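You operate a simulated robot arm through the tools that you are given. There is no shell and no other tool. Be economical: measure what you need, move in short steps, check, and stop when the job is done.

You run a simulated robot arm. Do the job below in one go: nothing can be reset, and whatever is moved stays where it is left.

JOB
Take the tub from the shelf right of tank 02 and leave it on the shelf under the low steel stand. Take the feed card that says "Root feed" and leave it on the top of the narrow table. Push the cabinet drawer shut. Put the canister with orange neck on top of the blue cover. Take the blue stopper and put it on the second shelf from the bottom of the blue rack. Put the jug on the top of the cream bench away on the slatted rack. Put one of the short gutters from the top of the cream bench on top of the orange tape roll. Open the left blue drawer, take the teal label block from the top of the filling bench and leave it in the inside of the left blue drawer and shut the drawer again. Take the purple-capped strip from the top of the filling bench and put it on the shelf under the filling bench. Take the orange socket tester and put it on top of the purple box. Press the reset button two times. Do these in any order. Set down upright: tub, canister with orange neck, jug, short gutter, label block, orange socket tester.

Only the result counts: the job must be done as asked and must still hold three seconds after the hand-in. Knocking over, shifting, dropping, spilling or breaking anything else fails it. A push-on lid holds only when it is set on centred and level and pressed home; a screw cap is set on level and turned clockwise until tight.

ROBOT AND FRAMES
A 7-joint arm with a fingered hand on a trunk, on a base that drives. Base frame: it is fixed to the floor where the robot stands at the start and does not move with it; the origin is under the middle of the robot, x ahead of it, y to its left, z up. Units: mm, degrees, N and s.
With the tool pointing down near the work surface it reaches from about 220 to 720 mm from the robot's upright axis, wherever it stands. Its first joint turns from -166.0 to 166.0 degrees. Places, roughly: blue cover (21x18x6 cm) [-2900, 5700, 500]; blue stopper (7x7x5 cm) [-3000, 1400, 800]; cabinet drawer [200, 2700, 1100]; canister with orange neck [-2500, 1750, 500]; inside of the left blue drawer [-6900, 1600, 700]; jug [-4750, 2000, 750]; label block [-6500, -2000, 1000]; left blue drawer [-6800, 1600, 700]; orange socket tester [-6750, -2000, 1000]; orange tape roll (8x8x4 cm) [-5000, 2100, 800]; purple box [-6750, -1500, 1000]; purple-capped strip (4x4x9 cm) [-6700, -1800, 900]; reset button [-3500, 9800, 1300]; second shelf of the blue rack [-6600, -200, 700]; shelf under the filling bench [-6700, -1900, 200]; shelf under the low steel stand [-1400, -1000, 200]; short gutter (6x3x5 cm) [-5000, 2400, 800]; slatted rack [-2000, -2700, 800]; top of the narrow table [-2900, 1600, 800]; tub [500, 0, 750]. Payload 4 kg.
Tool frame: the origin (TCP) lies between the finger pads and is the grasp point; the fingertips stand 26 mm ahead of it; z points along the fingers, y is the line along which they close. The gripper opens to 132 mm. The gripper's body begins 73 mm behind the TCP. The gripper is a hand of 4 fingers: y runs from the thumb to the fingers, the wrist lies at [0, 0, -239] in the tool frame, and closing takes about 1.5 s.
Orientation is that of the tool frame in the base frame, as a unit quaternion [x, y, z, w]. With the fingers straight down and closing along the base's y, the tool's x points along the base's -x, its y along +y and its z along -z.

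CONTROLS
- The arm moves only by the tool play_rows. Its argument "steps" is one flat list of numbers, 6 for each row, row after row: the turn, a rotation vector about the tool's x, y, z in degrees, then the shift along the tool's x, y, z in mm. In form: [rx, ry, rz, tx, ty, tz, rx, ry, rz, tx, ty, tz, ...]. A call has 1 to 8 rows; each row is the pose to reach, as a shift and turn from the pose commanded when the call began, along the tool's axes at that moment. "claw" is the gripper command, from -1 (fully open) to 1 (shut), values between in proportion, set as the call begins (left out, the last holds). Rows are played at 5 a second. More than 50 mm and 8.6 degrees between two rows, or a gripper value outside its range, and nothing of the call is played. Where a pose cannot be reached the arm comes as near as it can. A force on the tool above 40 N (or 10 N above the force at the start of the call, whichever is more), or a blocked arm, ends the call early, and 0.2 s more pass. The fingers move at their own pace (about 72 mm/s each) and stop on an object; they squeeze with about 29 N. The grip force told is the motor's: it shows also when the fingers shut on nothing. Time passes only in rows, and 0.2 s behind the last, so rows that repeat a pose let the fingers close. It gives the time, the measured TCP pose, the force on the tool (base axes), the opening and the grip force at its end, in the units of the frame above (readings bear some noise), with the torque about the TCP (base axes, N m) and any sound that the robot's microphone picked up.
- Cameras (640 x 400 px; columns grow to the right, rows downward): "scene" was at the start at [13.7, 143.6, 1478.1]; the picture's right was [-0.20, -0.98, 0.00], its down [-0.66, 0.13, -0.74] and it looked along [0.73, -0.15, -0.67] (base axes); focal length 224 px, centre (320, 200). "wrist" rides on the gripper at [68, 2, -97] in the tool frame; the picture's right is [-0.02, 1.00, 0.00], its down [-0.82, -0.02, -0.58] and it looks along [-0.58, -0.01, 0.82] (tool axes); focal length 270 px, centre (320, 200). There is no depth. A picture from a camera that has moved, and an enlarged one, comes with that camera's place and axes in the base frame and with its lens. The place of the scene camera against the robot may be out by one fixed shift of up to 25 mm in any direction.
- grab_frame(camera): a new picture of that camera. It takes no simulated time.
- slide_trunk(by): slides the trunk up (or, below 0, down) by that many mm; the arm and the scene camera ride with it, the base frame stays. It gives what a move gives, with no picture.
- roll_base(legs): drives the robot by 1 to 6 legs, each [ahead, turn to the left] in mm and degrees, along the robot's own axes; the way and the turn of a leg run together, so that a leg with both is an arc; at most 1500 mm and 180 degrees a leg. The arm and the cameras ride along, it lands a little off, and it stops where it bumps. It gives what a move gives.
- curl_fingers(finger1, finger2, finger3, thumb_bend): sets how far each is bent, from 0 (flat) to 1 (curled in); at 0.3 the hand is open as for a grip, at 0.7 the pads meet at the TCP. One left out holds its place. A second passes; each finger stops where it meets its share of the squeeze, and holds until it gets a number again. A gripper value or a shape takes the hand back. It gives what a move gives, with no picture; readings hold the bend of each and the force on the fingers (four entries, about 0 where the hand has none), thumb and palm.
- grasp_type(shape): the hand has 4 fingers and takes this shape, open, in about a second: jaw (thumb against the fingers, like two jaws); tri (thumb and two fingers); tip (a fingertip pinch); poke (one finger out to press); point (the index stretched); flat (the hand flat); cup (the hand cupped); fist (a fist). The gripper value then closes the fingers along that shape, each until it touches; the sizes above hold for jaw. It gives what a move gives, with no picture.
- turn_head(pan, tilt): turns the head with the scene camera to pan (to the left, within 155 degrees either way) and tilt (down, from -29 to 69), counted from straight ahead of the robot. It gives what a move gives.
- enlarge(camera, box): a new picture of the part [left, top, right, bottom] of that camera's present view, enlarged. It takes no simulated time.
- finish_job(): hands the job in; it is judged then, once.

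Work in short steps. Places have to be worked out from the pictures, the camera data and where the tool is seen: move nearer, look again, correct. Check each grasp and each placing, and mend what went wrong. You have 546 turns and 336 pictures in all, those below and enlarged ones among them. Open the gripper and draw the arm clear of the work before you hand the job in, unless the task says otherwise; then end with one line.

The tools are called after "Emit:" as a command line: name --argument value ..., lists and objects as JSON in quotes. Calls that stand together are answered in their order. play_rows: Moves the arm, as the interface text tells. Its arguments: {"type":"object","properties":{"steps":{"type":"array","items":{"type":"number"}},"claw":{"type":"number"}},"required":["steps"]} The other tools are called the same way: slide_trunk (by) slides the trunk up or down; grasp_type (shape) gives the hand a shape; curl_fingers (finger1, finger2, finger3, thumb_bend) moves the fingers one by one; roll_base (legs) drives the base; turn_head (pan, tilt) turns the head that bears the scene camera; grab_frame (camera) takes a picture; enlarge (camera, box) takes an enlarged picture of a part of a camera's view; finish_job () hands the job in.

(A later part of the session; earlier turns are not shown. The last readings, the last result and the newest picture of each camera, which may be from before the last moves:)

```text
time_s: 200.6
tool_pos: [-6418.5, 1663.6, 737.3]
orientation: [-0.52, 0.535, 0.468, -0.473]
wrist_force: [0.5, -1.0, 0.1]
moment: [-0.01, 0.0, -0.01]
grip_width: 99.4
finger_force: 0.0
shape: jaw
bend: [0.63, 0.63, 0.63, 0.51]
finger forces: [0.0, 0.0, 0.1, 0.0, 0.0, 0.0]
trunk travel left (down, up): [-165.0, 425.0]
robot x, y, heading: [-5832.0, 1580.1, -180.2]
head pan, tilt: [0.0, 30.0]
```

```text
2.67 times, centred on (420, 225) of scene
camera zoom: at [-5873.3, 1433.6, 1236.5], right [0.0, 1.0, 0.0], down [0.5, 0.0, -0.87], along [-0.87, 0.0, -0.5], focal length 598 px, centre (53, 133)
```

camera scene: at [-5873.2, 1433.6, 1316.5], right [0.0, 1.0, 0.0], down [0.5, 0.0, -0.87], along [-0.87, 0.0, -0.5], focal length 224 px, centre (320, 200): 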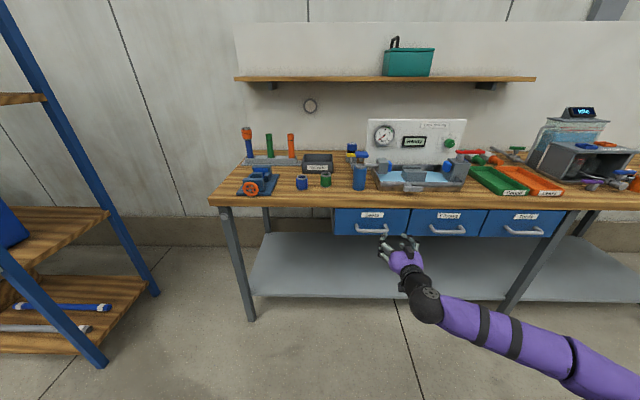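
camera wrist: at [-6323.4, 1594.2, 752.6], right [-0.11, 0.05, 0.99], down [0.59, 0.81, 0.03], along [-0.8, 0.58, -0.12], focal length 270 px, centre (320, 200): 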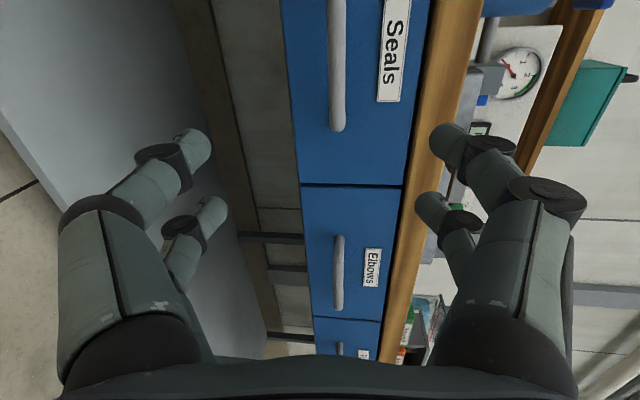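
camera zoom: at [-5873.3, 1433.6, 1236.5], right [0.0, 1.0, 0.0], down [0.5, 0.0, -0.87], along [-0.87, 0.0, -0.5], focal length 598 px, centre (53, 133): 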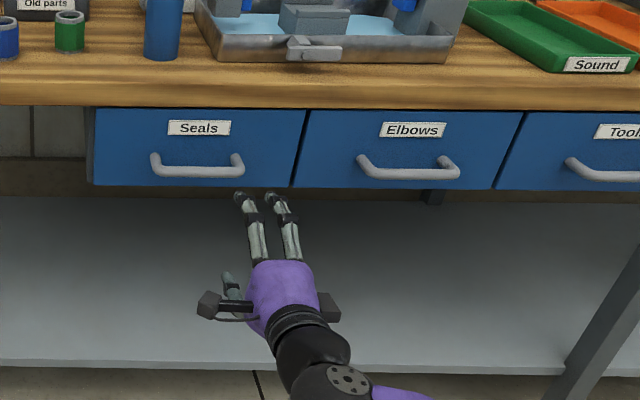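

Handle is near (−6583,1632,734). I level the tool, shift 32 mm toward −y and look again before advancing.

Emit:
play_rows --steps '[-3.4, 0, 0, 16, 0, 20, -6.7, 0, 0, 32, 4, 60, -6.7, 0, 0, 32, 4, 60]'

Emit:
grab_frame --camera "wrist"

Emit:
enlarge --camera "scene" --box '[300, 150, 460, 270]'

```text
time_s: 201.4
tool_pos: [-6472.7, 1634.5, 788.3]
orientation: [-0.502, 0.515, 0.489, -0.494]
wrist_force: [0.1, 0.1, 0.0]
moment: [0.02, -0.02, 0.02]
grip_width: 99.4
finger_force: 0.0
shape: jaw
bend: [0.63, 0.63, 0.63, 0.51]
finger forces: [0.0, 0.1, 0.1, 0.0, 0.0, 0.0]
out of reach, approached as far as the arm can: row 1, 2, 3
trunk travel left (down, up): [-165.0, 425.0]
robot x, y, heading: [-5833.2, 1581.6, -179.8]
head pan, tilt: [0.0, 30.0]
```

```text
241 pictures are left
camera wrist: at [-6377.1, 1565.0, 794.9], right [-0.03, 0.04, 1.0], down [0.59, 0.81, -0.01], along [-0.81, 0.58, -0.05], focal length 270 px, centre (320, 200)
```

wrist: 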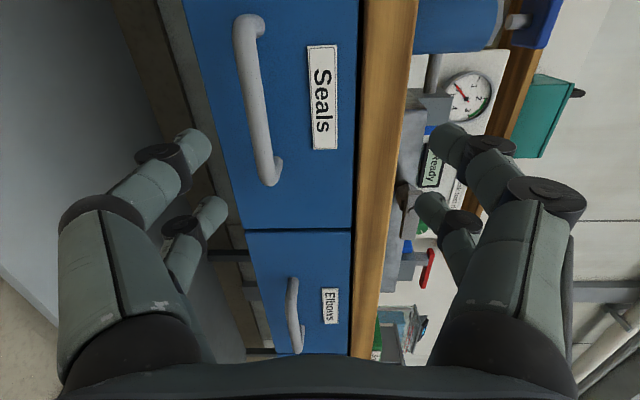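

```text
3.33 times, centred on (380, 210) of scene
camera zoom: at [-5873.2, 1433.6, 1236.5], right [0.0, 1.0, 0.0], down [0.5, 0.0, -0.87], along [-0.87, 0.0, -0.5], focal length 747 px, centre (120, 167)
```

zoom: 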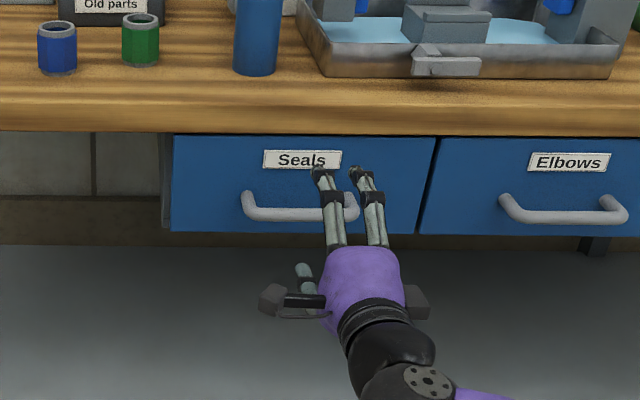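

The arm ended higher (z 788). I lower the trunk 48 mm to handle height and advance 60 mm.

Emit:
slide_trunk --by -48

Emit:
play_rows --steps '[0, 0, 0, 2, 0, 25, 0, 0, 0, 4, 0, 50, 0, 0, 0, 4, 0, 50]'

Emit:
grab_frame --camera "wrist"

Emit:
enlarge --camera "scene" --box '[300, 150, 460, 270]'

```text
time_s: 202.3
tool_pos: [-6472.4, 1634.4, 740.3]
orientation: [-0.502, 0.515, 0.488, -0.493]
wrist_force: [-0.2, -1.2, -0.5]
moment: [0.04, 0.02, 0.02]
grip_width: 99.4
finger_force: 0.1
shape: jaw
bend: [0.63, 0.63, 0.63, 0.51]
finger forces: [0.0, 0.1, 0.0, 0.0, 0.0, 0.0]
trunk travel left (down, up): [-117.0, 473.0]
robot x, y, heading: [-5832.0, 1577.9, -179.8]
head pan, tilt: [0.0, 30.0]
```

```text
time_s: 203.1
tool_pos: [-6522.8, 1631.6, 741.5]
orientation: [-0.504, 0.517, 0.487, -0.491]
wrist_force: [-0.7, 0.3, 0.1]
moment: [0.02, 0.0, -0.03]
grip_width: 99.5
finger_force: 0.0
shape: jaw
bend: [0.63, 0.63, 0.63, 0.51]
finger forces: [0.0, 0.1, 0.0, 0.1, 0.0, 0.0]
trunk travel left (down, up): [-117.0, 473.0]
robot x, y, heading: [-5833.6, 1576.0, -180.3]
head pan, tilt: [0.0, 30.0]
```

```text
239 pictures are left
camera wrist: at [-6426.7, 1562.5, 748.6], right [-0.04, 0.04, 1.0], down [0.58, 0.81, -0.01], along [-0.81, 0.58, -0.06], focal length 270 px, centre (320, 200)
```

wrist: 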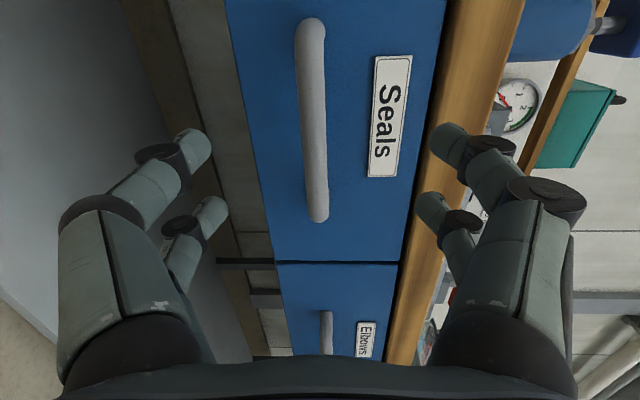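

```text
3.33 times, centred on (380, 210) of scene
camera zoom: at [-5873.3, 1433.6, 1188.5], right [0.0, 1.0, 0.0], down [0.5, 0.0, -0.87], along [-0.87, 0.0, -0.5], focal length 747 px, centre (120, 167)
```

zoom: 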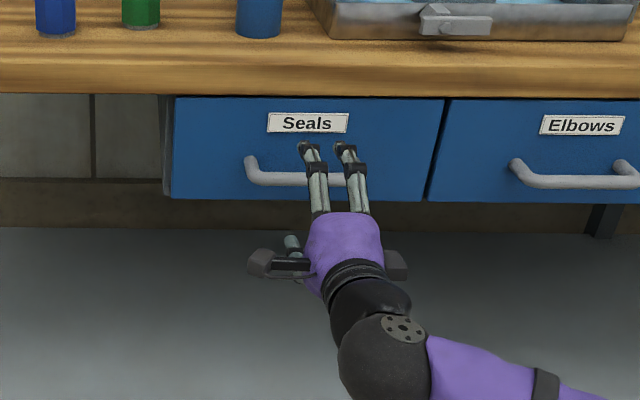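

Bar is at (−6600,1621,735), aligned. I narrow the opening to ~60 mm, advance 70 mm and close on the bar.

Emit:
play_rows --steps '[0, 0, 0, 0, -3, 0, 0, 0, 0, 3, -4, 10, 0, 0, 0, 6, -4, 30, 0, 0, 0, 8, -4, 50, 0, 0, 0, 8, -4, 68, 0, 0, 0, 8, -4, 68]' --claw 0.05

Emit:
grab_frame --camera "wrist"

```text
time_s: 204.5
tool_pos: [-6588.3, 1625.7, 743.7]
orientation: [-0.505, 0.518, 0.485, -0.492]
wrist_force: [-0.8, 0.4, 0.1]
moment: [0.0, -0.03, 0.03]
grip_width: 63.1
finger_force: 0.1
shape: jaw
bend: [0.73, 0.73, 0.73, 0.7]
finger forces: [0.0, 0.1, 0.0, 0.0, 0.1, 0.1]
out of reach, approached as far as the arm can: row 1, 2, 3, 4, 5, 6
trunk travel left (down, up): [-117.0, 473.0]
robot x, y, heading: [-5835.2, 1576.3, -179.9]
head pan, tilt: [0.0, 30.0]
```

```text
237 pictures are left
camera wrist: at [-6492.8, 1555.7, 751.8], right [-0.05, 0.04, 1.0], down [0.58, 0.81, -0.01], along [-0.81, 0.58, -0.06], focal length 270 px, centre (320, 200)
```

wrist: 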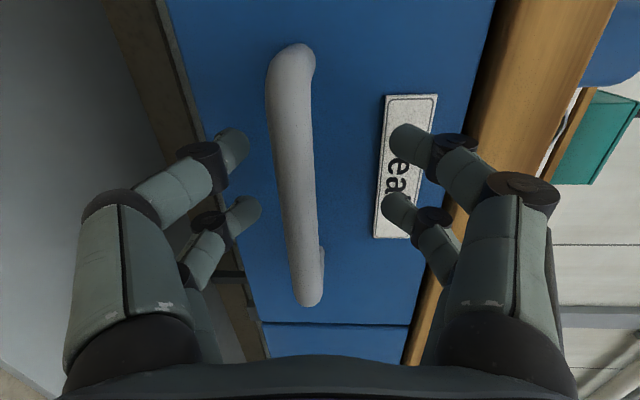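

Bar is at x≈−6611, z≈732. I roll ahead 20 mm, lower 10 mm, and close.

Emit:
slide_trunk --by -10

Emit:
roll_base --legs '[[20, 0]]'

Emit:
grab_frame --camera "wrist"

Emit:
play_rows --steps '[0, 0, 0, 0, 0, 0, 0, 0, 0, 0, 0, 0, 0, 0, 0, 0, 0, 0, 0, 0, 0, 0, 0, 0, 0, 0, 0, 0, 0, 0]' --claw 1

Emit:
grab_frame --camera "wrist"

```text
time_s: 205.1
tool_pos: [-6587.2, 1625.3, 734.9]
orientation: [-0.506, 0.518, 0.485, -0.491]
wrist_force: [-0.7, 0.6, 0.6]
moment: [0.01, -0.01, 0.02]
grip_width: 63.1
finger_force: 0.1
shape: jaw
bend: [0.73, 0.73, 0.73, 0.7]
finger forces: [0.1, 0.0, 0.0, 0.1, 0.1, 0.0]
trunk travel left (down, up): [-107.0, 483.0]
robot x, y, heading: [-5832.1, 1579.3, -179.8]
head pan, tilt: [0.0, 30.0]
```

```text
time_s: 205.9
tool_pos: [-6599.7, 1625.4, 739.1]
orientation: [-0.503, 0.515, 0.489, -0.492]
wrist_force: [20.8, 2.1, -1.0]
moment: [-0.03, 0.73, -0.16]
grip_width: 61.5
finger_force: 0.1
shape: jaw
bend: [0.75, 0.76, 0.73, 0.7]
finger forces: [9.3, 11.7, 0.0, 0.0, 0.0, 0.1]
trunk travel left (down, up): [-107.0, 483.0]
robot x, y, heading: [-5848.5, 1577.7, -179.7]
head pan, tilt: [0.0, 30.0]
stopped in leg 1: the force on the tool passed its limit at 52 N (the readings are from after the stop); the commanded pose is now the measured one
```

```text
236 pictures are left
camera wrist: at [-6504.3, 1555.7, 745.5], right [-0.04, 0.04, 1.0], down [0.58, 0.81, -0.01], along [-0.81, 0.58, -0.06], focal length 270 px, centre (320, 200)
```

wrist: 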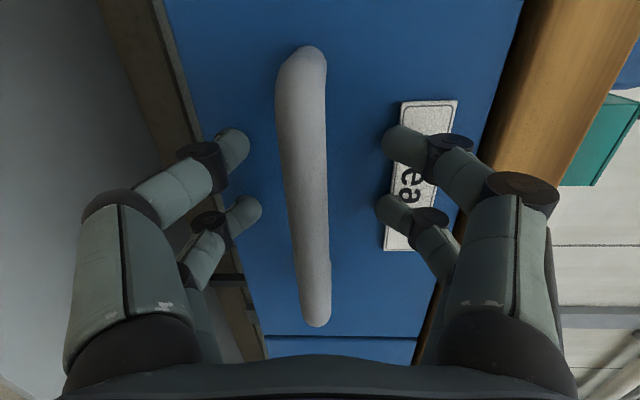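

```text
time_s: 207.1
tool_pos: [-6602.5, 1625.4, 736.3]
orientation: [-0.506, 0.517, 0.487, -0.491]
wrist_force: [4.7, -0.3, -9.4]
moment: [0.19, 0.29, -0.14]
grip_width: 0.4
finger_force: 28.9
shape: jaw
bend: [0.77, 0.77, 0.68, 0.66]
finger forces: [0.0, 0.1, 1.3, 0.0, 8.7, 0.0]
trunk travel left (down, up): [-107.0, 483.0]
robot x, y, heading: [-5846.7, 1580.9, -179.9]
head pan, tilt: [0.0, 30.0]
```

```text
235 pictures are left
camera wrist: at [-6506.9, 1555.7, 742.4], right [-0.04, 0.04, 1.0], down [0.58, 0.81, -0.01], along [-0.81, 0.58, -0.06], focal length 270 px, centre (320, 200)
```

wrist: 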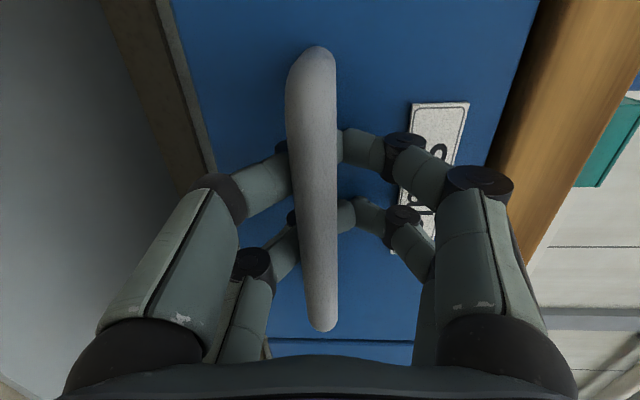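

The fingers have closed behind the bar — a hook grip. I pull the drawer open by rolling the base back.

Emit:
roll_base --legs '[[-100, 0]]'

Emit:
grab_frame --camera "wrist"

Emit:
grab_frame --camera "scene"

```text
time_s: 208.3
tool_pos: [-6502.5, 1623.7, 735.6]
orientation: [-0.506, 0.516, 0.486, -0.491]
wrist_force: [-1.4, -2.5, -16.1]
moment: [0.19, 0.22, -0.16]
grip_width: 0.0
finger_force: 28.9
shape: jaw
bend: [0.77, 0.77, 0.68, 0.66]
finger forces: [0.1, 0.0, 1.7, 0.1, 12.3, 0.0]
trunk travel left (down, up): [-107.0, 483.0]
robot x, y, heading: [-5746.7, 1578.1, -179.9]
head pan, tilt: [0.0, 30.0]
```

```text
234 pictures are left
camera wrist: at [-6406.5, 1554.4, 742.8], right [-0.04, 0.04, 1.0], down [0.58, 0.81, -0.01], along [-0.81, 0.58, -0.06], focal length 270 px, centre (320, 200)
```

wrist: 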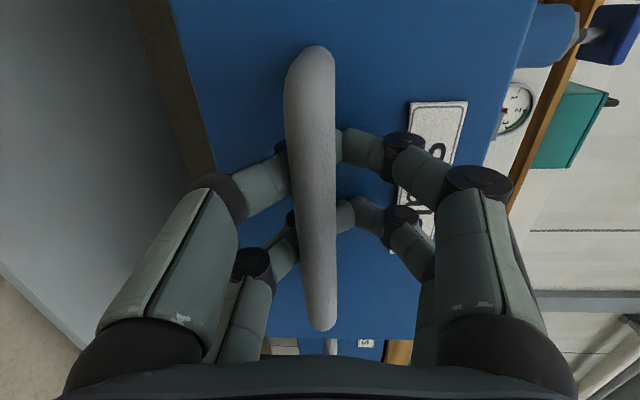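

```text
233 pictures are left
camera scene: at [-5789.2, 1433.7, 1178.4], right [0.0, 1.0, 0.0], down [0.5, 0.0, -0.87], along [-0.87, 0.0, -0.5], focal length 224 px, centre (320, 200)
```

scene: 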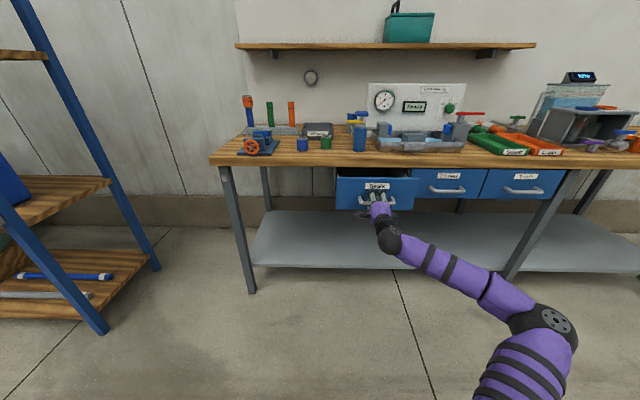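

The drawer slides out. I pull another 120 mm.

Emit:
roll_base --legs '[[-120, 0]]'

Emit:
enlarge --camera "scene" --box '[280, 110, 480, 260]'

```text
time_s: 209.5
tool_pos: [-6380.3, 1623.9, 735.2]
orientation: [-0.506, 0.515, 0.486, -0.492]
wrist_force: [0.1, -11.3, -12.7]
moment: [0.11, 0.23, -0.28]
grip_width: 0.2
finger_force: 29.3
shape: jaw
bend: [0.77, 0.77, 0.68, 0.66]
finger forces: [0.1, 0.0, 1.6, 0.0, 11.5, 0.0]
trunk travel left (down, up): [-107.0, 483.0]
robot x, y, heading: [-5631.3, 1578.7, -179.8]
head pan, tilt: [0.0, 30.0]
```

```text
2.67 times, centred on (380, 185) of scene
camera zoom: at [-5668.2, 1433.6, 1178.3], right [0.0, 1.0, 0.0], down [0.5, 0.0, -0.87], along [-0.87, 0.0, -0.5], focal length 598 px, centre (160, 240)
```

zoom: 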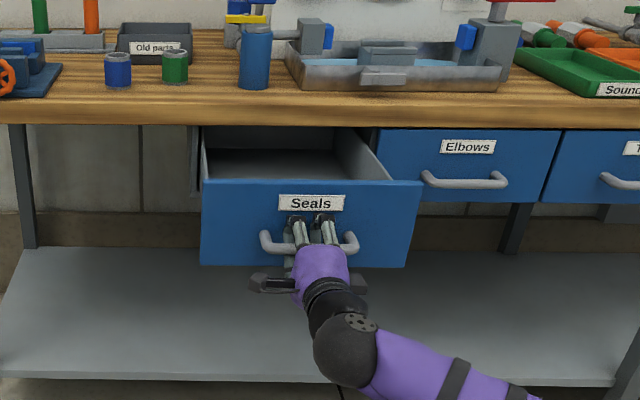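

Drawer is open ~220 mm and empty. I release the handle and back off.

Emit:
play_rows --steps '[0, 0, 0, 0, 0, 0, 0, 0, 0, 0, 0, 0, 0, 0, 0, 0, 0, 0, 0, 0, 0, 0, 0, 0, 0, 0, 0, 0, 0, 0]' --claw 0.0

Emit:
play_rows --steps '[0, 0, 0, 0, 0, -30, 0, 0, 0, 0, 0, -60, 0, 0, 0, 0, 0, -90]'

Emit:
grab_frame --camera "wrist"

```text
time_s: 210.7
tool_pos: [-6380.7, 1622.5, 737.0]
orientation: [-0.506, 0.516, 0.486, -0.492]
wrist_force: [0.2, 0.0, 0.0]
moment: [0.0, -0.02, -0.01]
grip_width: 65.5
finger_force: 0.1
shape: jaw
bend: [0.73, 0.73, 0.73, 0.7]
finger forces: [0.0, 0.0, 0.0, 0.1, 0.0, 0.1]
trunk travel left (down, up): [-107.0, 483.0]
robot x, y, heading: [-5631.2, 1580.5, -179.7]
head pan, tilt: [0.0, 30.0]
```

```text
time_s: 211.5
tool_pos: [-6291.8, 1621.8, 741.7]
orientation: [-0.506, 0.515, 0.486, -0.492]
wrist_force: [0.3, -0.5, -0.8]
moment: [-0.01, -0.02, -0.01]
grip_width: 65.6
finger_force: 0.1
shape: jaw
bend: [0.73, 0.73, 0.73, 0.7]
finger forces: [0.1, 0.0, 0.1, 0.1, 0.0, 0.0]
trunk travel left (down, up): [-107.0, 483.0]
robot x, y, heading: [-5628.9, 1579.6, -179.8]
head pan, tilt: [0.0, 30.0]
```

```text
231 pictures are left
camera wrist: at [-6195.9, 1552.4, 748.3], right [-0.04, 0.04, 1.0], down [0.58, 0.81, -0.01], along [-0.81, 0.58, -0.06], focal length 270 px, centre (320, 200)
```

wrist: 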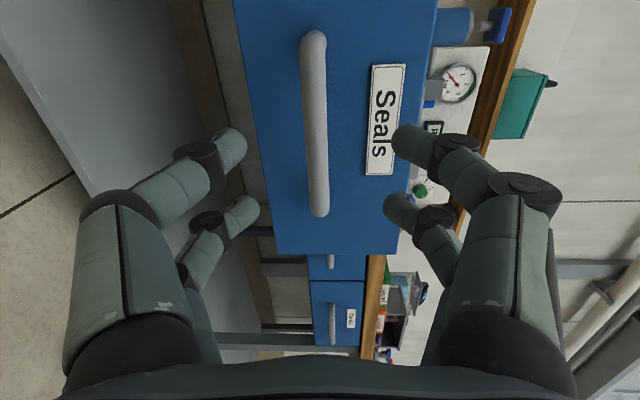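

Now to the filling bench: I raise the trunk, pitch the tool down, and drive there.

Emit:
slide_trunk --by 320

Emit:
play_rows --steps '[8, 0, 0, 0, 0, -15, 16, 0, 0, 0, 0, -30, 24, 0, 0, 0, 0, -45, 32, 0, 0, 0, 0, -60, 40, 0, 0, 0, 0, -75, 48, 0, 0, 0, 0, -90, 56, 0, 0, 0, 0, -105, 64, 0, 0, 0, 0, -120]'

Emit:
play_rows --steps '[8, 0, 0, 0, 0, 0, 16, 0, 0, 0, 0, 0, 23, 0, 0, 0, 0, 0, 23, 0, 0, 0, 0, 0]'

Emit:
roll_base --legs '[[0, 90], [1200, 0], [1200, 0], [1000, 0], [0, -90]]'

Emit:
grab_frame --camera "scene"

```text
time_s: 214.7
tool_pos: [-6291.9, 1622.3, 1061.4]
orientation: [-0.506, 0.516, 0.485, -0.492]
wrist_force: [-0.3, 0.4, -0.8]
moment: [0.03, -0.02, -0.02]
grip_width: 65.6
finger_force: 0.0
shape: jaw
bend: [0.73, 0.73, 0.73, 0.7]
finger forces: [0.1, 0.0, 0.1, 0.0, 0.1, 0.1]
trunk travel left (down, up): [-427.0, 163.0]
robot x, y, heading: [-5628.3, 1578.6, -179.6]
head pan, tilt: [0.0, 30.0]
```

```text
time_s: 216.5
tool_pos: [-6171.6, 1620.5, 1067.4]
orientation: [-0.69, 0.695, 0.138, -0.148]
wrist_force: [-0.8, 0.0, 0.4]
moment: [0.0, -0.03, 0.0]
grip_width: 65.7
finger_force: 0.0
shape: jaw
bend: [0.73, 0.73, 0.73, 0.7]
finger forces: [0.0, 0.0, 0.0, 0.0, 0.0, 0.0]
trunk travel left (down, up): [-427.0, 163.0]
robot x, y, heading: [-5633.7, 1578.3, -179.8]
head pan, tilt: [0.0, 30.0]
```

```text
time_s: 217.5
tool_pos: [-6170.9, 1620.3, 1066.9]
orientation: [-0.706, 0.708, -0.003, -0.008]
wrist_force: [-0.1, -0.4, 0.1]
moment: [0.01, -0.05, 0.0]
grip_width: 65.6
finger_force: 0.1
shape: jaw
bend: [0.73, 0.73, 0.73, 0.7]
finger forces: [0.0, 0.1, 0.1, 0.1, 0.0, 0.0]
trunk travel left (down, up): [-427.0, 163.0]
robot x, y, heading: [-5629.8, 1576.9, -180.1]
head pan, tilt: [0.0, 30.0]
```

```text
time_s: 242.6
tool_pos: [-5963.0, -1742.8, 1066.5]
orientation: [-0.705, 0.709, -0.002, -0.009]
wrist_force: [0.3, -0.3, 0.1]
moment: [0.0, -0.03, 0.0]
grip_width: 65.9
finger_force: 0.1
shape: jaw
bend: [0.73, 0.73, 0.73, 0.7]
finger forces: [0.0, 0.0, 0.0, 0.0, 0.0, 0.0]
trunk travel left (down, up): [-427.0, 163.0]
robot x, y, heading: [-5419.2, -1783.9, -179.7]
head pan, tilt: [0.0, 30.0]
```

```text
230 pictures are left
camera scene: at [-5459.1, -1930.1, 1498.5], right [0.0, 1.0, 0.0], down [0.5, 0.0, -0.87], along [-0.87, 0.0, -0.5], focal length 224 px, centre (320, 200)
```

scene: 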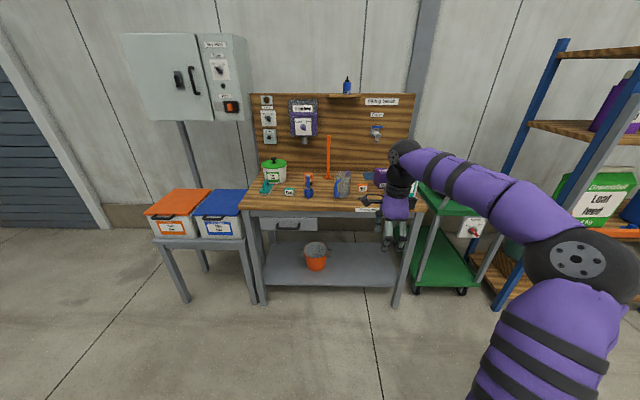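

Emit:
enlarge --camera "scene" --box '[230, 80, 430, 220]'

Emit:
enlarge --camera "scene" --box '[230, 200, 430, 310]'

```text
2.86 times, centred on (330, 150) of scene
camera zoom: at [-5459.1, -1930.1, 1498.5], right [0.0, 1.0, 0.0], down [0.5, 0.0, -0.87], along [-0.87, 0.0, -0.5], focal length 640 px, centre (291, 343)
```

zoom: 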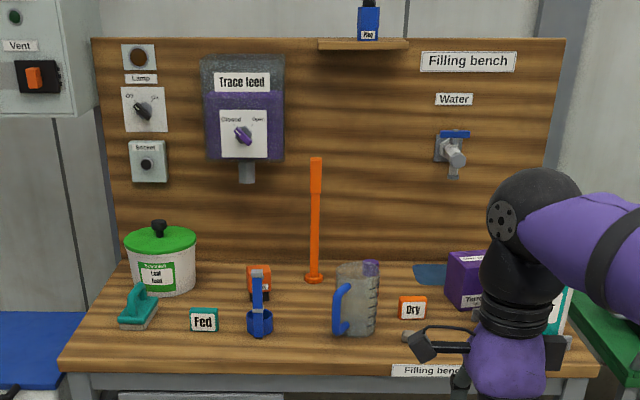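

```text
3.20 times, centred on (330, 255) of scene
camera zoom: at [-5459.1, -1930.1, 1498.5], right [0.0, 1.0, 0.0], down [0.5, 0.0, -0.87], along [-0.87, 0.0, -0.5], focal length 717 px, centre (288, 24)
```

zoom: 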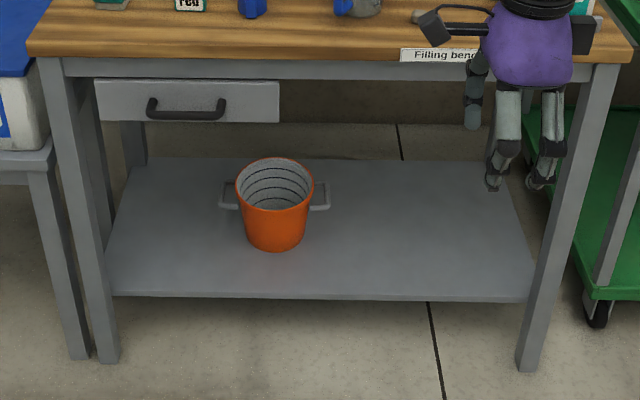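

Bench spans y −2334..−1400, front x≈−6440. I retract the arm a bit, drive closer, and view the items with the wrist camera.

Emit:
play_rows --steps '[0, 0, 0, 0, -40, -30, 0, 0, 0, 0, -80, -60, 0, 0, 0, 30, -110, -90]'

Emit:
roll_base --legs '[[580, 0]]'

Emit:
turn_head --pan 0 --tilt 45

Emit:
grab_frame --camera "scene"

Emit:
grab_frame --camera "wrist"

```text
refused: row 3 steps farther than a row can; nothing moved
```

```text
time_s: 246.0
tool_pos: [-6561.1, -1754.1, 1066.6]
orientation: [0.71, -0.704, 0.003, 0.009]
wrist_force: [-0.7, -0.3, 0.8]
moment: [0.01, 0.03, 0.01]
grip_width: 65.9
finger_force: 0.0
shape: jaw
bend: [0.73, 0.73, 0.73, 0.7]
finger forces: [0.0, 0.0, 0.0, 0.0, 0.0, 0.0]
trunk travel left (down, up): [-427.0, 163.0]
robot x, y, heading: [-6017.2, -1788.3, -178.8]
head pan, tilt: [0.0, 30.0]
```

```text
time_s: 246.8
tool_pos: [-6561.2, -1754.2, 1067.5]
orientation: [0.71, -0.704, 0.002, 0.009]
wrist_force: [0.1, 0.8, -0.7]
moment: [-0.03, 0.03, -0.01]
grip_width: 65.7
finger_force: 0.0
shape: jaw
bend: [0.73, 0.73, 0.73, 0.7]
finger forces: [0.0, 0.0, 0.0, 0.0, 0.0, 0.1]
trunk travel left (down, up): [-427.0, 163.0]
robot x, y, heading: [-6018.2, -1792.3, -178.9]
head pan, tilt: [0.0, 45.0]
```

```text
227 pictures are left
camera scene: at [-6045.5, -1935.7, 1475.9], right [-0.01, 1.0, 0.0], down [0.71, 0.01, -0.71], along [-0.71, -0.01, -0.71], focal length 224 px, centre (320, 200)
```

scene: 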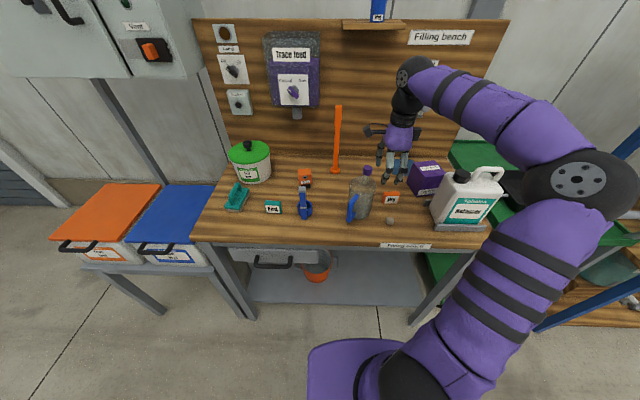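

```text
226 pictures are left
camera wrist: at [-6562.2, -1822.0, 1164.1], right [-1.0, 0.02, 0.01], down [0.02, 0.83, 0.56], along [0.0, 0.56, -0.83], focal length 270 px, centre (320, 200)
```

wrist: 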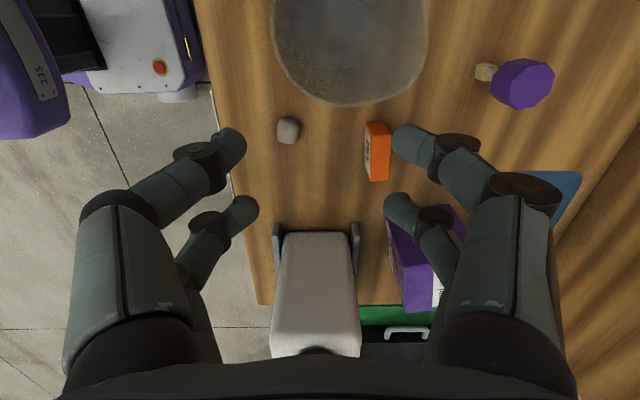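

Emit:
enlarge --camera "scene" --box '[190, 90, 410, 250]'

Emit:
enlarge --camera "scene" --box '[340, 130, 520, 260]'

```text
2.50 times, centred on (300, 170) of scene
camera zoom: at [-6045.5, -1935.7, 1475.9], right [-0.01, 1.0, 0.0], down [0.71, 0.01, -0.71], along [-0.71, -0.01, -0.71], focal length 560 px, centre (370, 275)
```

zoom: 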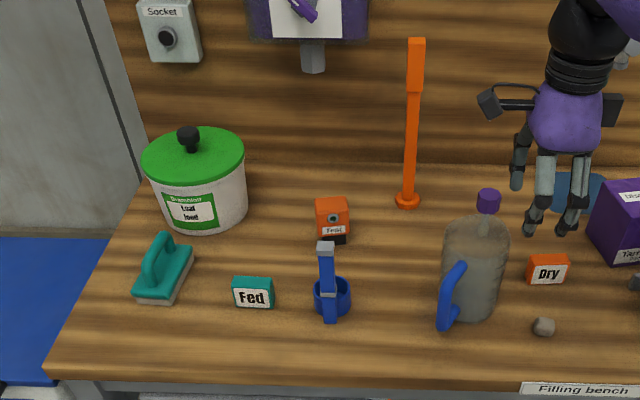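

```text
3.08 times, centred on (430, 195) of scene
camera zoom: at [-6045.5, -1935.7, 1475.9], right [-0.01, 1.0, 0.0], down [0.71, 0.01, -0.71], along [-0.71, -0.01, -0.71], focal length 690 px, centre (-18, 215)
```

zoom: 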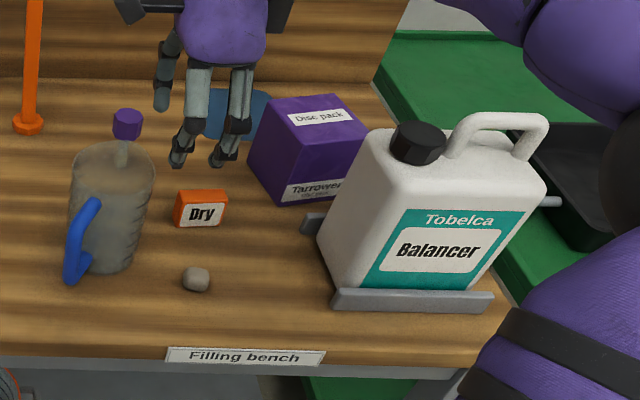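

Located: tester ≈(−6739,−2000), teal block ≈(−6584,−2112), purple box ≈(−6738,−1510), purple-capped strip ≈(−6744,−1750), bench top z≈820. I roll closer and move over the tester.

Emit:
roll_base --legs '[[0, -1.1], [110, 0]]'

Emit:
play_rows --steps '[0, 0, 0, 47, 3, 0, 0, 0, 0, 94, 6, 0, 0, 0, 0, 141, 9, 0, 0, 0, 0, 188, 13, 0, 0, 0, 0, 234, 17, 0, 0, 0, 0, 240, 50, 0, 0, 0, 0, 242, 62, 20]' --claw -0.6

Emit:
grab_frame --camera "wrist"

Emit:
enlarge --camera "scene" --box '[190, 60, 410, 240]'

```text
time_s: 248.3
tool_pos: [-6673.1, -1744.1, 1066.7]
orientation: [-0.703, 0.711, -0.002, -0.009]
wrist_force: [0.3, 0.8, -0.3]
moment: [0.02, -0.03, -0.03]
grip_width: 65.7
finger_force: 0.1
shape: jaw
bend: [0.73, 0.73, 0.73, 0.7]
finger forces: [0.0, 0.0, 0.0, 0.1, 0.1, 0.0]
trunk travel left (down, up): [-427.0, 163.0]
robot x, y, heading: [-6131.5, -1787.8, 179.8]
head pan, tilt: [0.0, 45.0]
```

```text
time_s: 249.9
tool_pos: [-6721.7, -1960.5, 1044.1]
orientation: [-0.703, 0.711, -0.003, -0.01]
wrist_force: [0.2, 0.4, 0.9]
moment: [-0.04, 0.01, -0.01]
grip_width: 105.3
finger_force: 0.1
shape: jaw
bend: [0.59, 0.59, 0.59, 0.45]
finger forces: [0.0, 0.0, 0.0, 0.0, 0.1, 0.0]
out of reach, approached as far as the arm can: row 6, 7
trunk travel left (down, up): [-427.0, 163.0]
robot x, y, heading: [-6129.8, -1793.4, 179.6]
head pan, tilt: [0.0, 45.0]
```

```text
223 pictures are left
camera wrist: at [-6723.3, -2027.7, 1142.3], right [-1.0, 0.04, 0.01], down [0.04, 0.83, 0.56], along [0.01, 0.56, -0.83], focal length 270 px, centre (320, 200)
```

wrist: 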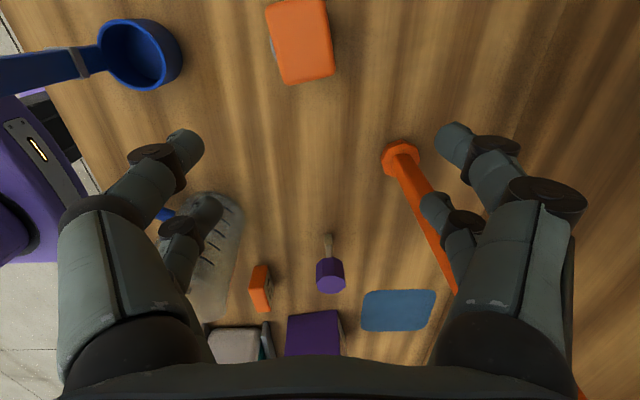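

```text
2.22 times, centred on (300, 150) of scene
camera zoom: at [-6161.5, -1933.7, 1476.0], right [0.01, 1.0, 0.0], down [0.71, 0.0, -0.71], along [-0.71, 0.0, -0.71], focal length 498 px, centre (364, 311)
```

zoom: 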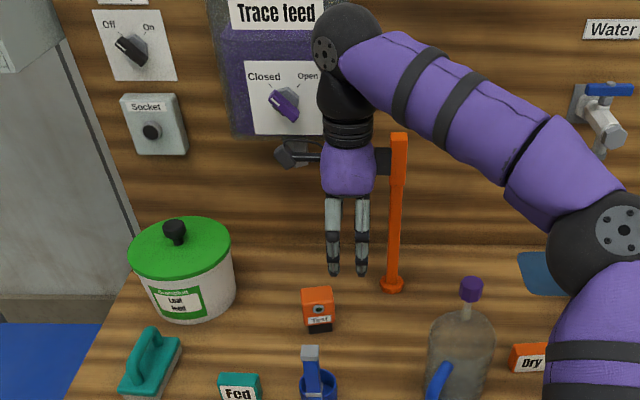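

The tester is ~75 mm tall (top ≈ z 896) at about (−6714,−2013). I lower the trunk 90 mm and move over it.

Emit:
slide_trunk --by -90

Emit:
play_rows --steps '[0, 0, 0, 26, -3, 0, 0, 0, 0, 52, -6, 0, 0, 0, 0, 52, -6, 0]'

Emit:
grab_frame --camera "wrist"

```text
time_s: 251.2
tool_pos: [-6720.8, -1961.6, 954.9]
orientation: [-0.703, 0.711, -0.002, -0.008]
wrist_force: [0.1, 0.9, -0.2]
moment: [0.02, -0.01, 0.0]
grip_width: 105.4
finger_force: 0.0
shape: jaw
bend: [0.59, 0.59, 0.59, 0.45]
finger forces: [0.0, 0.0, 0.0, 0.0, 0.0, 0.0]
trunk travel left (down, up): [-337.0, 253.0]
robot x, y, heading: [-6131.6, -1790.5, 179.7]
head pan, tilt: [0.0, 45.0]
```

```text
time_s: 252.0
tool_pos: [-6697.2, -1988.9, 951.9]
orientation: [-0.703, 0.711, -0.003, -0.009]
wrist_force: [0.3, -0.6, -0.2]
moment: [0.01, 0.0, 0.01]
grip_width: 105.3
finger_force: 0.0
shape: jaw
bend: [0.59, 0.59, 0.59, 0.45]
finger forces: [0.0, 0.0, 0.1, 0.1, 0.1, 0.1]
out of reach, approached as far as the arm can: row 1, 2, 3
trunk travel left (down, up): [-337.0, 253.0]
robot x, y, heading: [-6132.6, -1790.5, 179.6]
head pan, tilt: [0.0, 45.0]
```

```text
221 pictures are left
camera wrist: at [-6700.5, -2056.0, 1050.4], right [-1.0, 0.04, 0.01], down [0.04, 0.82, 0.56], along [0.01, 0.56, -0.83], focal length 270 px, centre (320, 200)
```

wrist: 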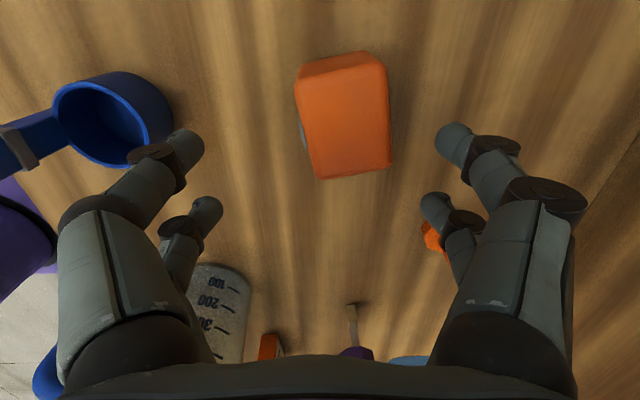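

The arm posture limits reach here; I rotate the tool −90° about its axis (closing along y), which suits the arm better.

Emit:
play_rows --steps '[0, 0, -8, 0, 0, 0, 0, 0, -16, 0, 0, 0, 0, 0, -24, 0, 0, 0, 0, 0, -32, 0, 0, 0, 0, 0, -40, 0, 0, 0, 0, 0, -48, 0, 0, 0, 0, 0, -56, 0, 0, 0, 0, 0, -64, 0, 0, 0]'

Emit:
play_rows --steps '[0, 0, -8, 0, 0, 0, 0, 0, -16, 0, 0, 0, 0, 0, -24, 0, 0, 0]'

Emit:
grab_frame --camera "wrist"

```text
time_s: 253.8
tool_pos: [-6700.1, -1987.3, 951.9]
orientation: [0.973, -0.23, -0.003, 0.008]
wrist_force: [-0.1, -0.5, 0.2]
moment: [0.0, 0.0, -0.01]
grip_width: 105.3
finger_force: 0.1
shape: jaw
bend: [0.59, 0.59, 0.59, 0.45]
finger forces: [0.2, 0.1, 0.0, 0.0, 0.1, 0.0]
trunk travel left (down, up): [-337.0, 253.0]
robot x, y, heading: [-6127.0, -1787.4, 179.8]
head pan, tilt: [0.0, 45.0]
```

```text
time_s: 254.6
tool_pos: [-6699.9, -1988.6, 952.4]
orientation: [1.0, -0.022, -0.005, 0.008]
wrist_force: [0.3, 0.3, 0.7]
moment: [-0.02, 0.01, 0.02]
grip_width: 105.4
finger_force: 0.0
shape: jaw
bend: [0.59, 0.59, 0.59, 0.45]
finger forces: [0.2, 0.0, 0.0, 0.0, 0.0, 0.1]
trunk travel left (down, up): [-337.0, 253.0]
robot x, y, heading: [-6132.3, -1790.8, 179.5]
head pan, tilt: [0.0, 45.0]
```

```text
220 pictures are left
camera wrist: at [-6631.5, -1992.0, 1048.5], right [-0.07, -1.0, 0.02], down [-0.81, 0.07, 0.58], along [-0.58, 0.03, -0.81], focal length 270 px, centre (320, 200)
```

wrist: 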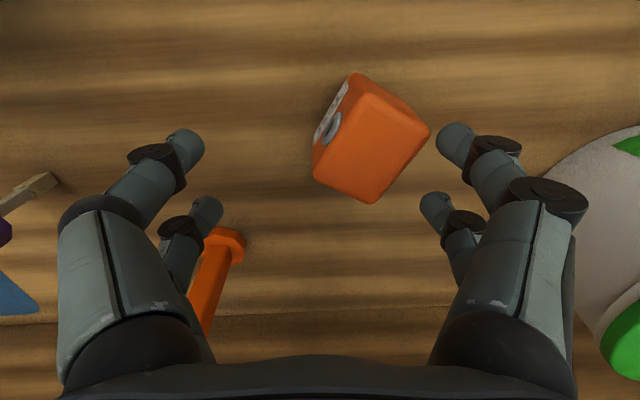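

The tester's top is higher (z≈940) than I judged, and a fingertip turned it slightly; it now sits at about (−6683,−2010), yawed 35°. I rise, rotate +35° to match and centre over it.

Emit:
play_rows --steps '[0, 0, 0, 0, 0, -20, 0, 0, 0, 0, 0, -45, 0, 0, 7, 4, 4, -45, 0, 0, 14, 7, 8, -45, 0, 0, 21, 11, 12, -45, 0, 0, 28, 15, 16, -45, 0, 0, 35, 18, 20, -45, 0, 0, 35, 18, 20, -45]'

Emit:
grab_frame --camera "wrist"

```text
time_s: 256.4
tool_pos: [-6676.1, -1993.4, 998.1]
orientation: [0.946, -0.325, -0.003, 0.01]
wrist_force: [0.5, -0.2, -0.1]
moment: [-0.02, 0.03, -0.02]
grip_width: 105.7
finger_force: 0.2
shape: jaw
bend: [0.59, 0.59, 0.59, 0.45]
finger forces: [0.0, 0.0, 0.0, 0.0, 0.0, 0.0]
out of reach, approached as far as the arm can: row 1, 2, 3, 4, 5, 6, 7, 8
trunk travel left (down, up): [-337.0, 253.0]
robot x, y, heading: [-6130.4, -1791.2, 179.6]
head pan, tilt: [0.0, 45.0]
```

```text
219 pictures are left
camera wrist: at [-6621.9, -2034.7, 1094.6], right [-0.63, -0.77, 0.02], down [-0.62, 0.53, 0.58], along [-0.46, 0.35, -0.82], focal length 270 px, centre (320, 200)
```

wrist: 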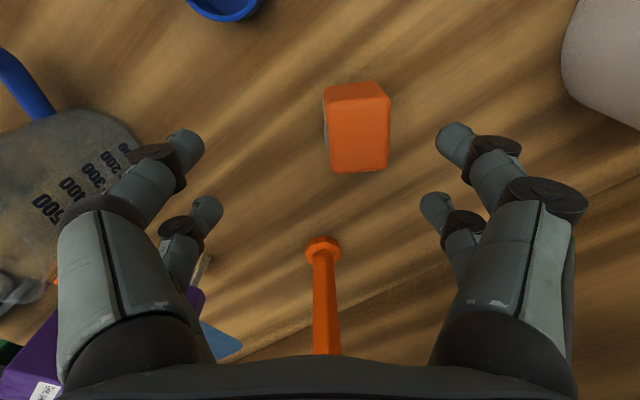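

Aligned. Tester centre ≈(−6692,−2014), top ≈925. I shift 26 mm along the closing axis and descend partway.

Emit:
play_rows --steps '[0, 0, 0, 0, 13, 0, 0, 0, 0, 0, 26, 0, 0, 0, 0, 0, 26, 20, 0, 0, 0, 0, 26, 30, 0, 0, 0, 0, 26, 30]'

Emit:
grab_frame --camera "wrist"

```text
time_s: 257.6
tool_pos: [-6682.9, -1995.5, 970.3]
orientation: [0.946, -0.323, -0.002, 0.009]
wrist_force: [0.3, 0.0, -0.1]
moment: [0.01, 0.0, -0.02]
grip_width: 105.5
finger_force: 0.0
shape: jaw
bend: [0.59, 0.59, 0.59, 0.45]
finger forces: [0.0, 0.0, 0.0, 0.0, 0.0, 0.1]
out of reach, approached as far as the arm can: row 1, 2, 3, 4, 5
trunk travel left (down, up): [-337.0, 253.0]
robot x, y, heading: [-6128.6, -1789.2, 179.9]
head pan, tilt: [0.0, 45.0]
```

```text
218 pictures are left
camera wrist: at [-6629.3, -2037.9, 1067.0], right [-0.63, -0.78, 0.02], down [-0.63, 0.52, 0.58], along [-0.46, 0.35, -0.82], focal length 270 px, centre (320, 200)
```

wrist: 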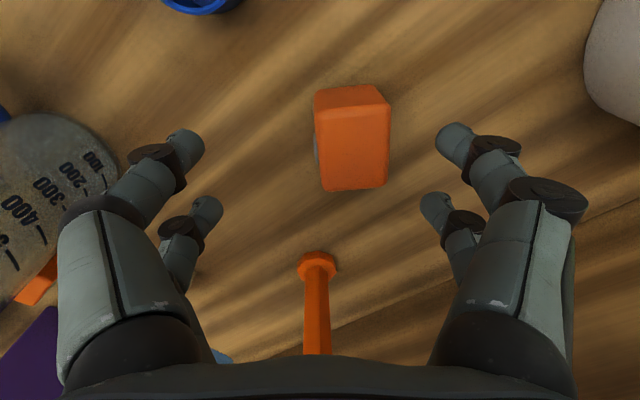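

The shoulder geometry limits reaching to this side; I rise and turn the base 10° left so the tester is more central.

Emit:
slide_trunk --by 60

Emit:
roll_base --legs '[[0, 10]]'

```text
time_s: 258.6
tool_pos: [-6681.1, -1994.2, 1031.1]
orientation: [0.947, -0.322, -0.002, 0.009]
wrist_force: [1.5, -0.3, -0.3]
moment: [-0.03, -0.02, 0.02]
grip_width: 105.4
finger_force: 0.0
shape: jaw
bend: [0.59, 0.59, 0.59, 0.45]
finger forces: [0.0, 0.1, 0.0, 0.1, 0.0, 0.0]
trunk travel left (down, up): [-397.0, 193.0]
robot x, y, heading: [-6130.6, -1787.7, 179.5]
head pan, tilt: [0.0, 45.0]
```

```text
time_s: 259.7
tool_pos: [-6638.6, -2086.3, 1029.4]
orientation: [0.971, -0.241, -0.001, 0.008]
wrist_force: [0.7, 0.2, -0.1]
moment: [-0.01, 0.0, -0.02]
grip_width: 105.3
finger_force: 0.0
shape: jaw
bend: [0.59, 0.59, 0.59, 0.45]
finger forces: [0.0, 0.0, 0.1, 0.0, 0.0, 0.0]
trunk travel left (down, up): [-397.0, 193.0]
robot x, y, heading: [-6129.4, -1794.1, -170.5]
head pan, tilt: [0.0, 45.0]
```

Emit:
play_rows --steps '[0, 0, 3.4, -27, -13, 0, 0, 0, 6.8, -54, -26, 0, 0, 0, 10, -80.6, -39, 0, 0, 0, 10, -80.6, -39, 0]'

Emit:
grab_frame --camera "wrist"

```text
time_s: 260.7
tool_pos: [-6693.2, -2011.3, 1032.4]
orientation: [0.946, -0.324, -0.001, 0.008]
wrist_force: [-1.1, 0.1, 0.3]
moment: [-0.02, -0.02, 0.01]
grip_width: 105.5
finger_force: 0.0
shape: jaw
bend: [0.59, 0.59, 0.59, 0.45]
finger forces: [0.0, 0.1, 0.0, 0.1, 0.1, 0.0]
trunk travel left (down, up): [-397.0, 193.0]
robot x, y, heading: [-6128.5, -1786.7, -170.3]
head pan, tilt: [0.0, 45.0]
```

```text
217 pictures are left
camera wrist: at [-6641.2, -2054.2, 1128.7], right [-0.63, -0.77, 0.02], down [-0.63, 0.53, 0.57], along [-0.45, 0.35, -0.82], focal length 270 px, centre (320, 200)
```

wrist: 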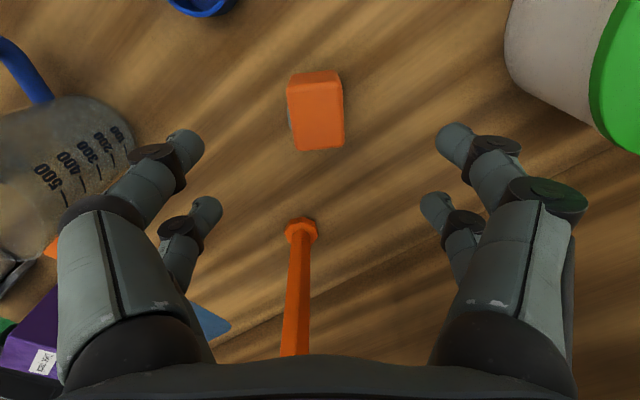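

Centered. I descend to TCP z≈890 and close.

Emit:
play_rows --steps '[0, 0, 0, 4, 2, 40, 0, 0, 0, 4, 2, 80, 0, 0, 0, 4, 2, 115, 0, 0, 0, 4, 2, 142, 0, 0, 0, 4, 2, 142]'

Emit:
play_rows --steps '[0, 0, 0, 0, 0, 0, 0, 0, 0, 0, 0, 0, 0, 0, 0, 0, 0, 0, 0, 0, 0, 0, 0, 0, 0, 0, 0, 0, 0, 0, 0, 0, 0, 0, 0, 0]' --claw 1

Emit:
grab_frame --camera "wrist"

```text
time_s: 261.9
tool_pos: [-6688.0, -2018.4, 886.5]
orientation: [0.946, -0.324, 0.0, 0.01]
wrist_force: [0.5, -0.2, -1.1]
moment: [0.0, -0.05, 0.0]
grip_width: 105.1
finger_force: 0.1
shape: jaw
bend: [0.59, 0.59, 0.59, 0.45]
finger forces: [0.0, 0.0, 0.2, 0.0, 0.0, 0.1]
trunk travel left (down, up): [-397.0, 193.0]
robot x, y, heading: [-6129.2, -1788.4, -170.4]
head pan, tilt: [0.0, 45.0]
```

```text
time_s: 263.3
tool_pos: [-6688.6, -2018.7, 889.2]
orientation: [0.946, -0.324, 0.0, 0.01]
wrist_force: [-1.1, -1.5, 4.4]
moment: [-0.09, 0.1, 0.06]
grip_width: 6.7
finger_force: 28.9
shape: jaw
bend: [0.71, 0.71, 0.75, 0.69]
finger forces: [30.8, 39.7, 18.8, 0.0, 32.9, 0.0]
trunk travel left (down, up): [-397.0, 193.0]
robot x, y, heading: [-6132.6, -1786.7, -170.5]
head pan, tilt: [0.0, 45.0]
```

```text
216 pictures are left
camera wrist: at [-6636.9, -2060.8, 985.4], right [-0.63, -0.77, 0.02], down [-0.63, 0.53, 0.57], along [-0.45, 0.35, -0.82], focal length 270 px, centre (320, 200)
```

wrist: 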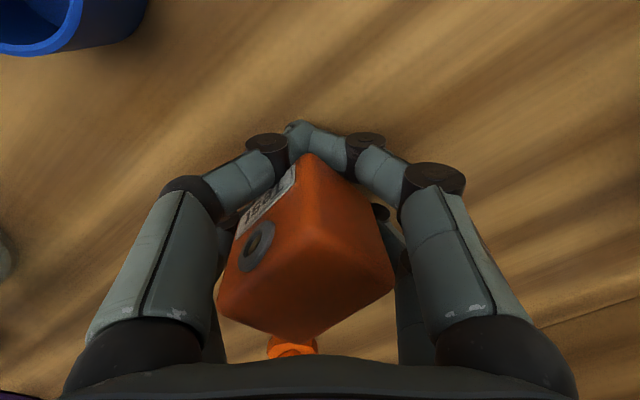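

The grip closed cornerwise: the finger pairs evidently sit at tool x≈+23 and −8, so objects should be centred at x≈+8. I release, rise and regrasp.

Emit:
play_rows --steps '[0, 0, 0, 0, 0, 0, 0, 0, 0, 0, 0, 0, 0, 0, 0, 0, 0, 0, 0, 0, 0, 0, 0, 0, 0, 0, 0, 0, 0, -30, 0, 0, 0, 0, 0, -70, 0, 0, 0, 0, 0, -110, 0, 0, 0, 0, 0, -110]' --claw -0.6

Emit:
grab_frame --camera "wrist"

```text
time_s: 265.1
tool_pos: [-6691.1, -2016.7, 997.5]
orientation: [0.946, -0.325, 0.0, 0.008]
wrist_force: [-0.8, 0.0, -0.5]
moment: [0.04, 0.01, -0.01]
grip_width: 105.3
finger_force: 0.1
shape: jaw
bend: [0.59, 0.59, 0.59, 0.44]
finger forces: [0.1, 0.0, 0.0, 0.0, 0.0, 0.0]
trunk travel left (down, up): [-397.0, 193.0]
robot x, y, heading: [-6128.6, -1786.9, -170.5]
head pan, tilt: [0.0, 45.0]
```

```text
215 pictures are left
camera wrist: at [-6638.0, -2059.1, 1095.2], right [-0.63, -0.77, 0.02], down [-0.63, 0.53, 0.57], along [-0.45, 0.35, -0.82], focal length 270 px, centre (320, 200)
```

wrist: 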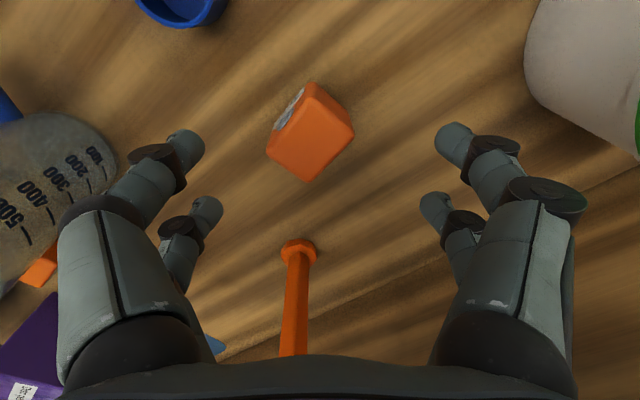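

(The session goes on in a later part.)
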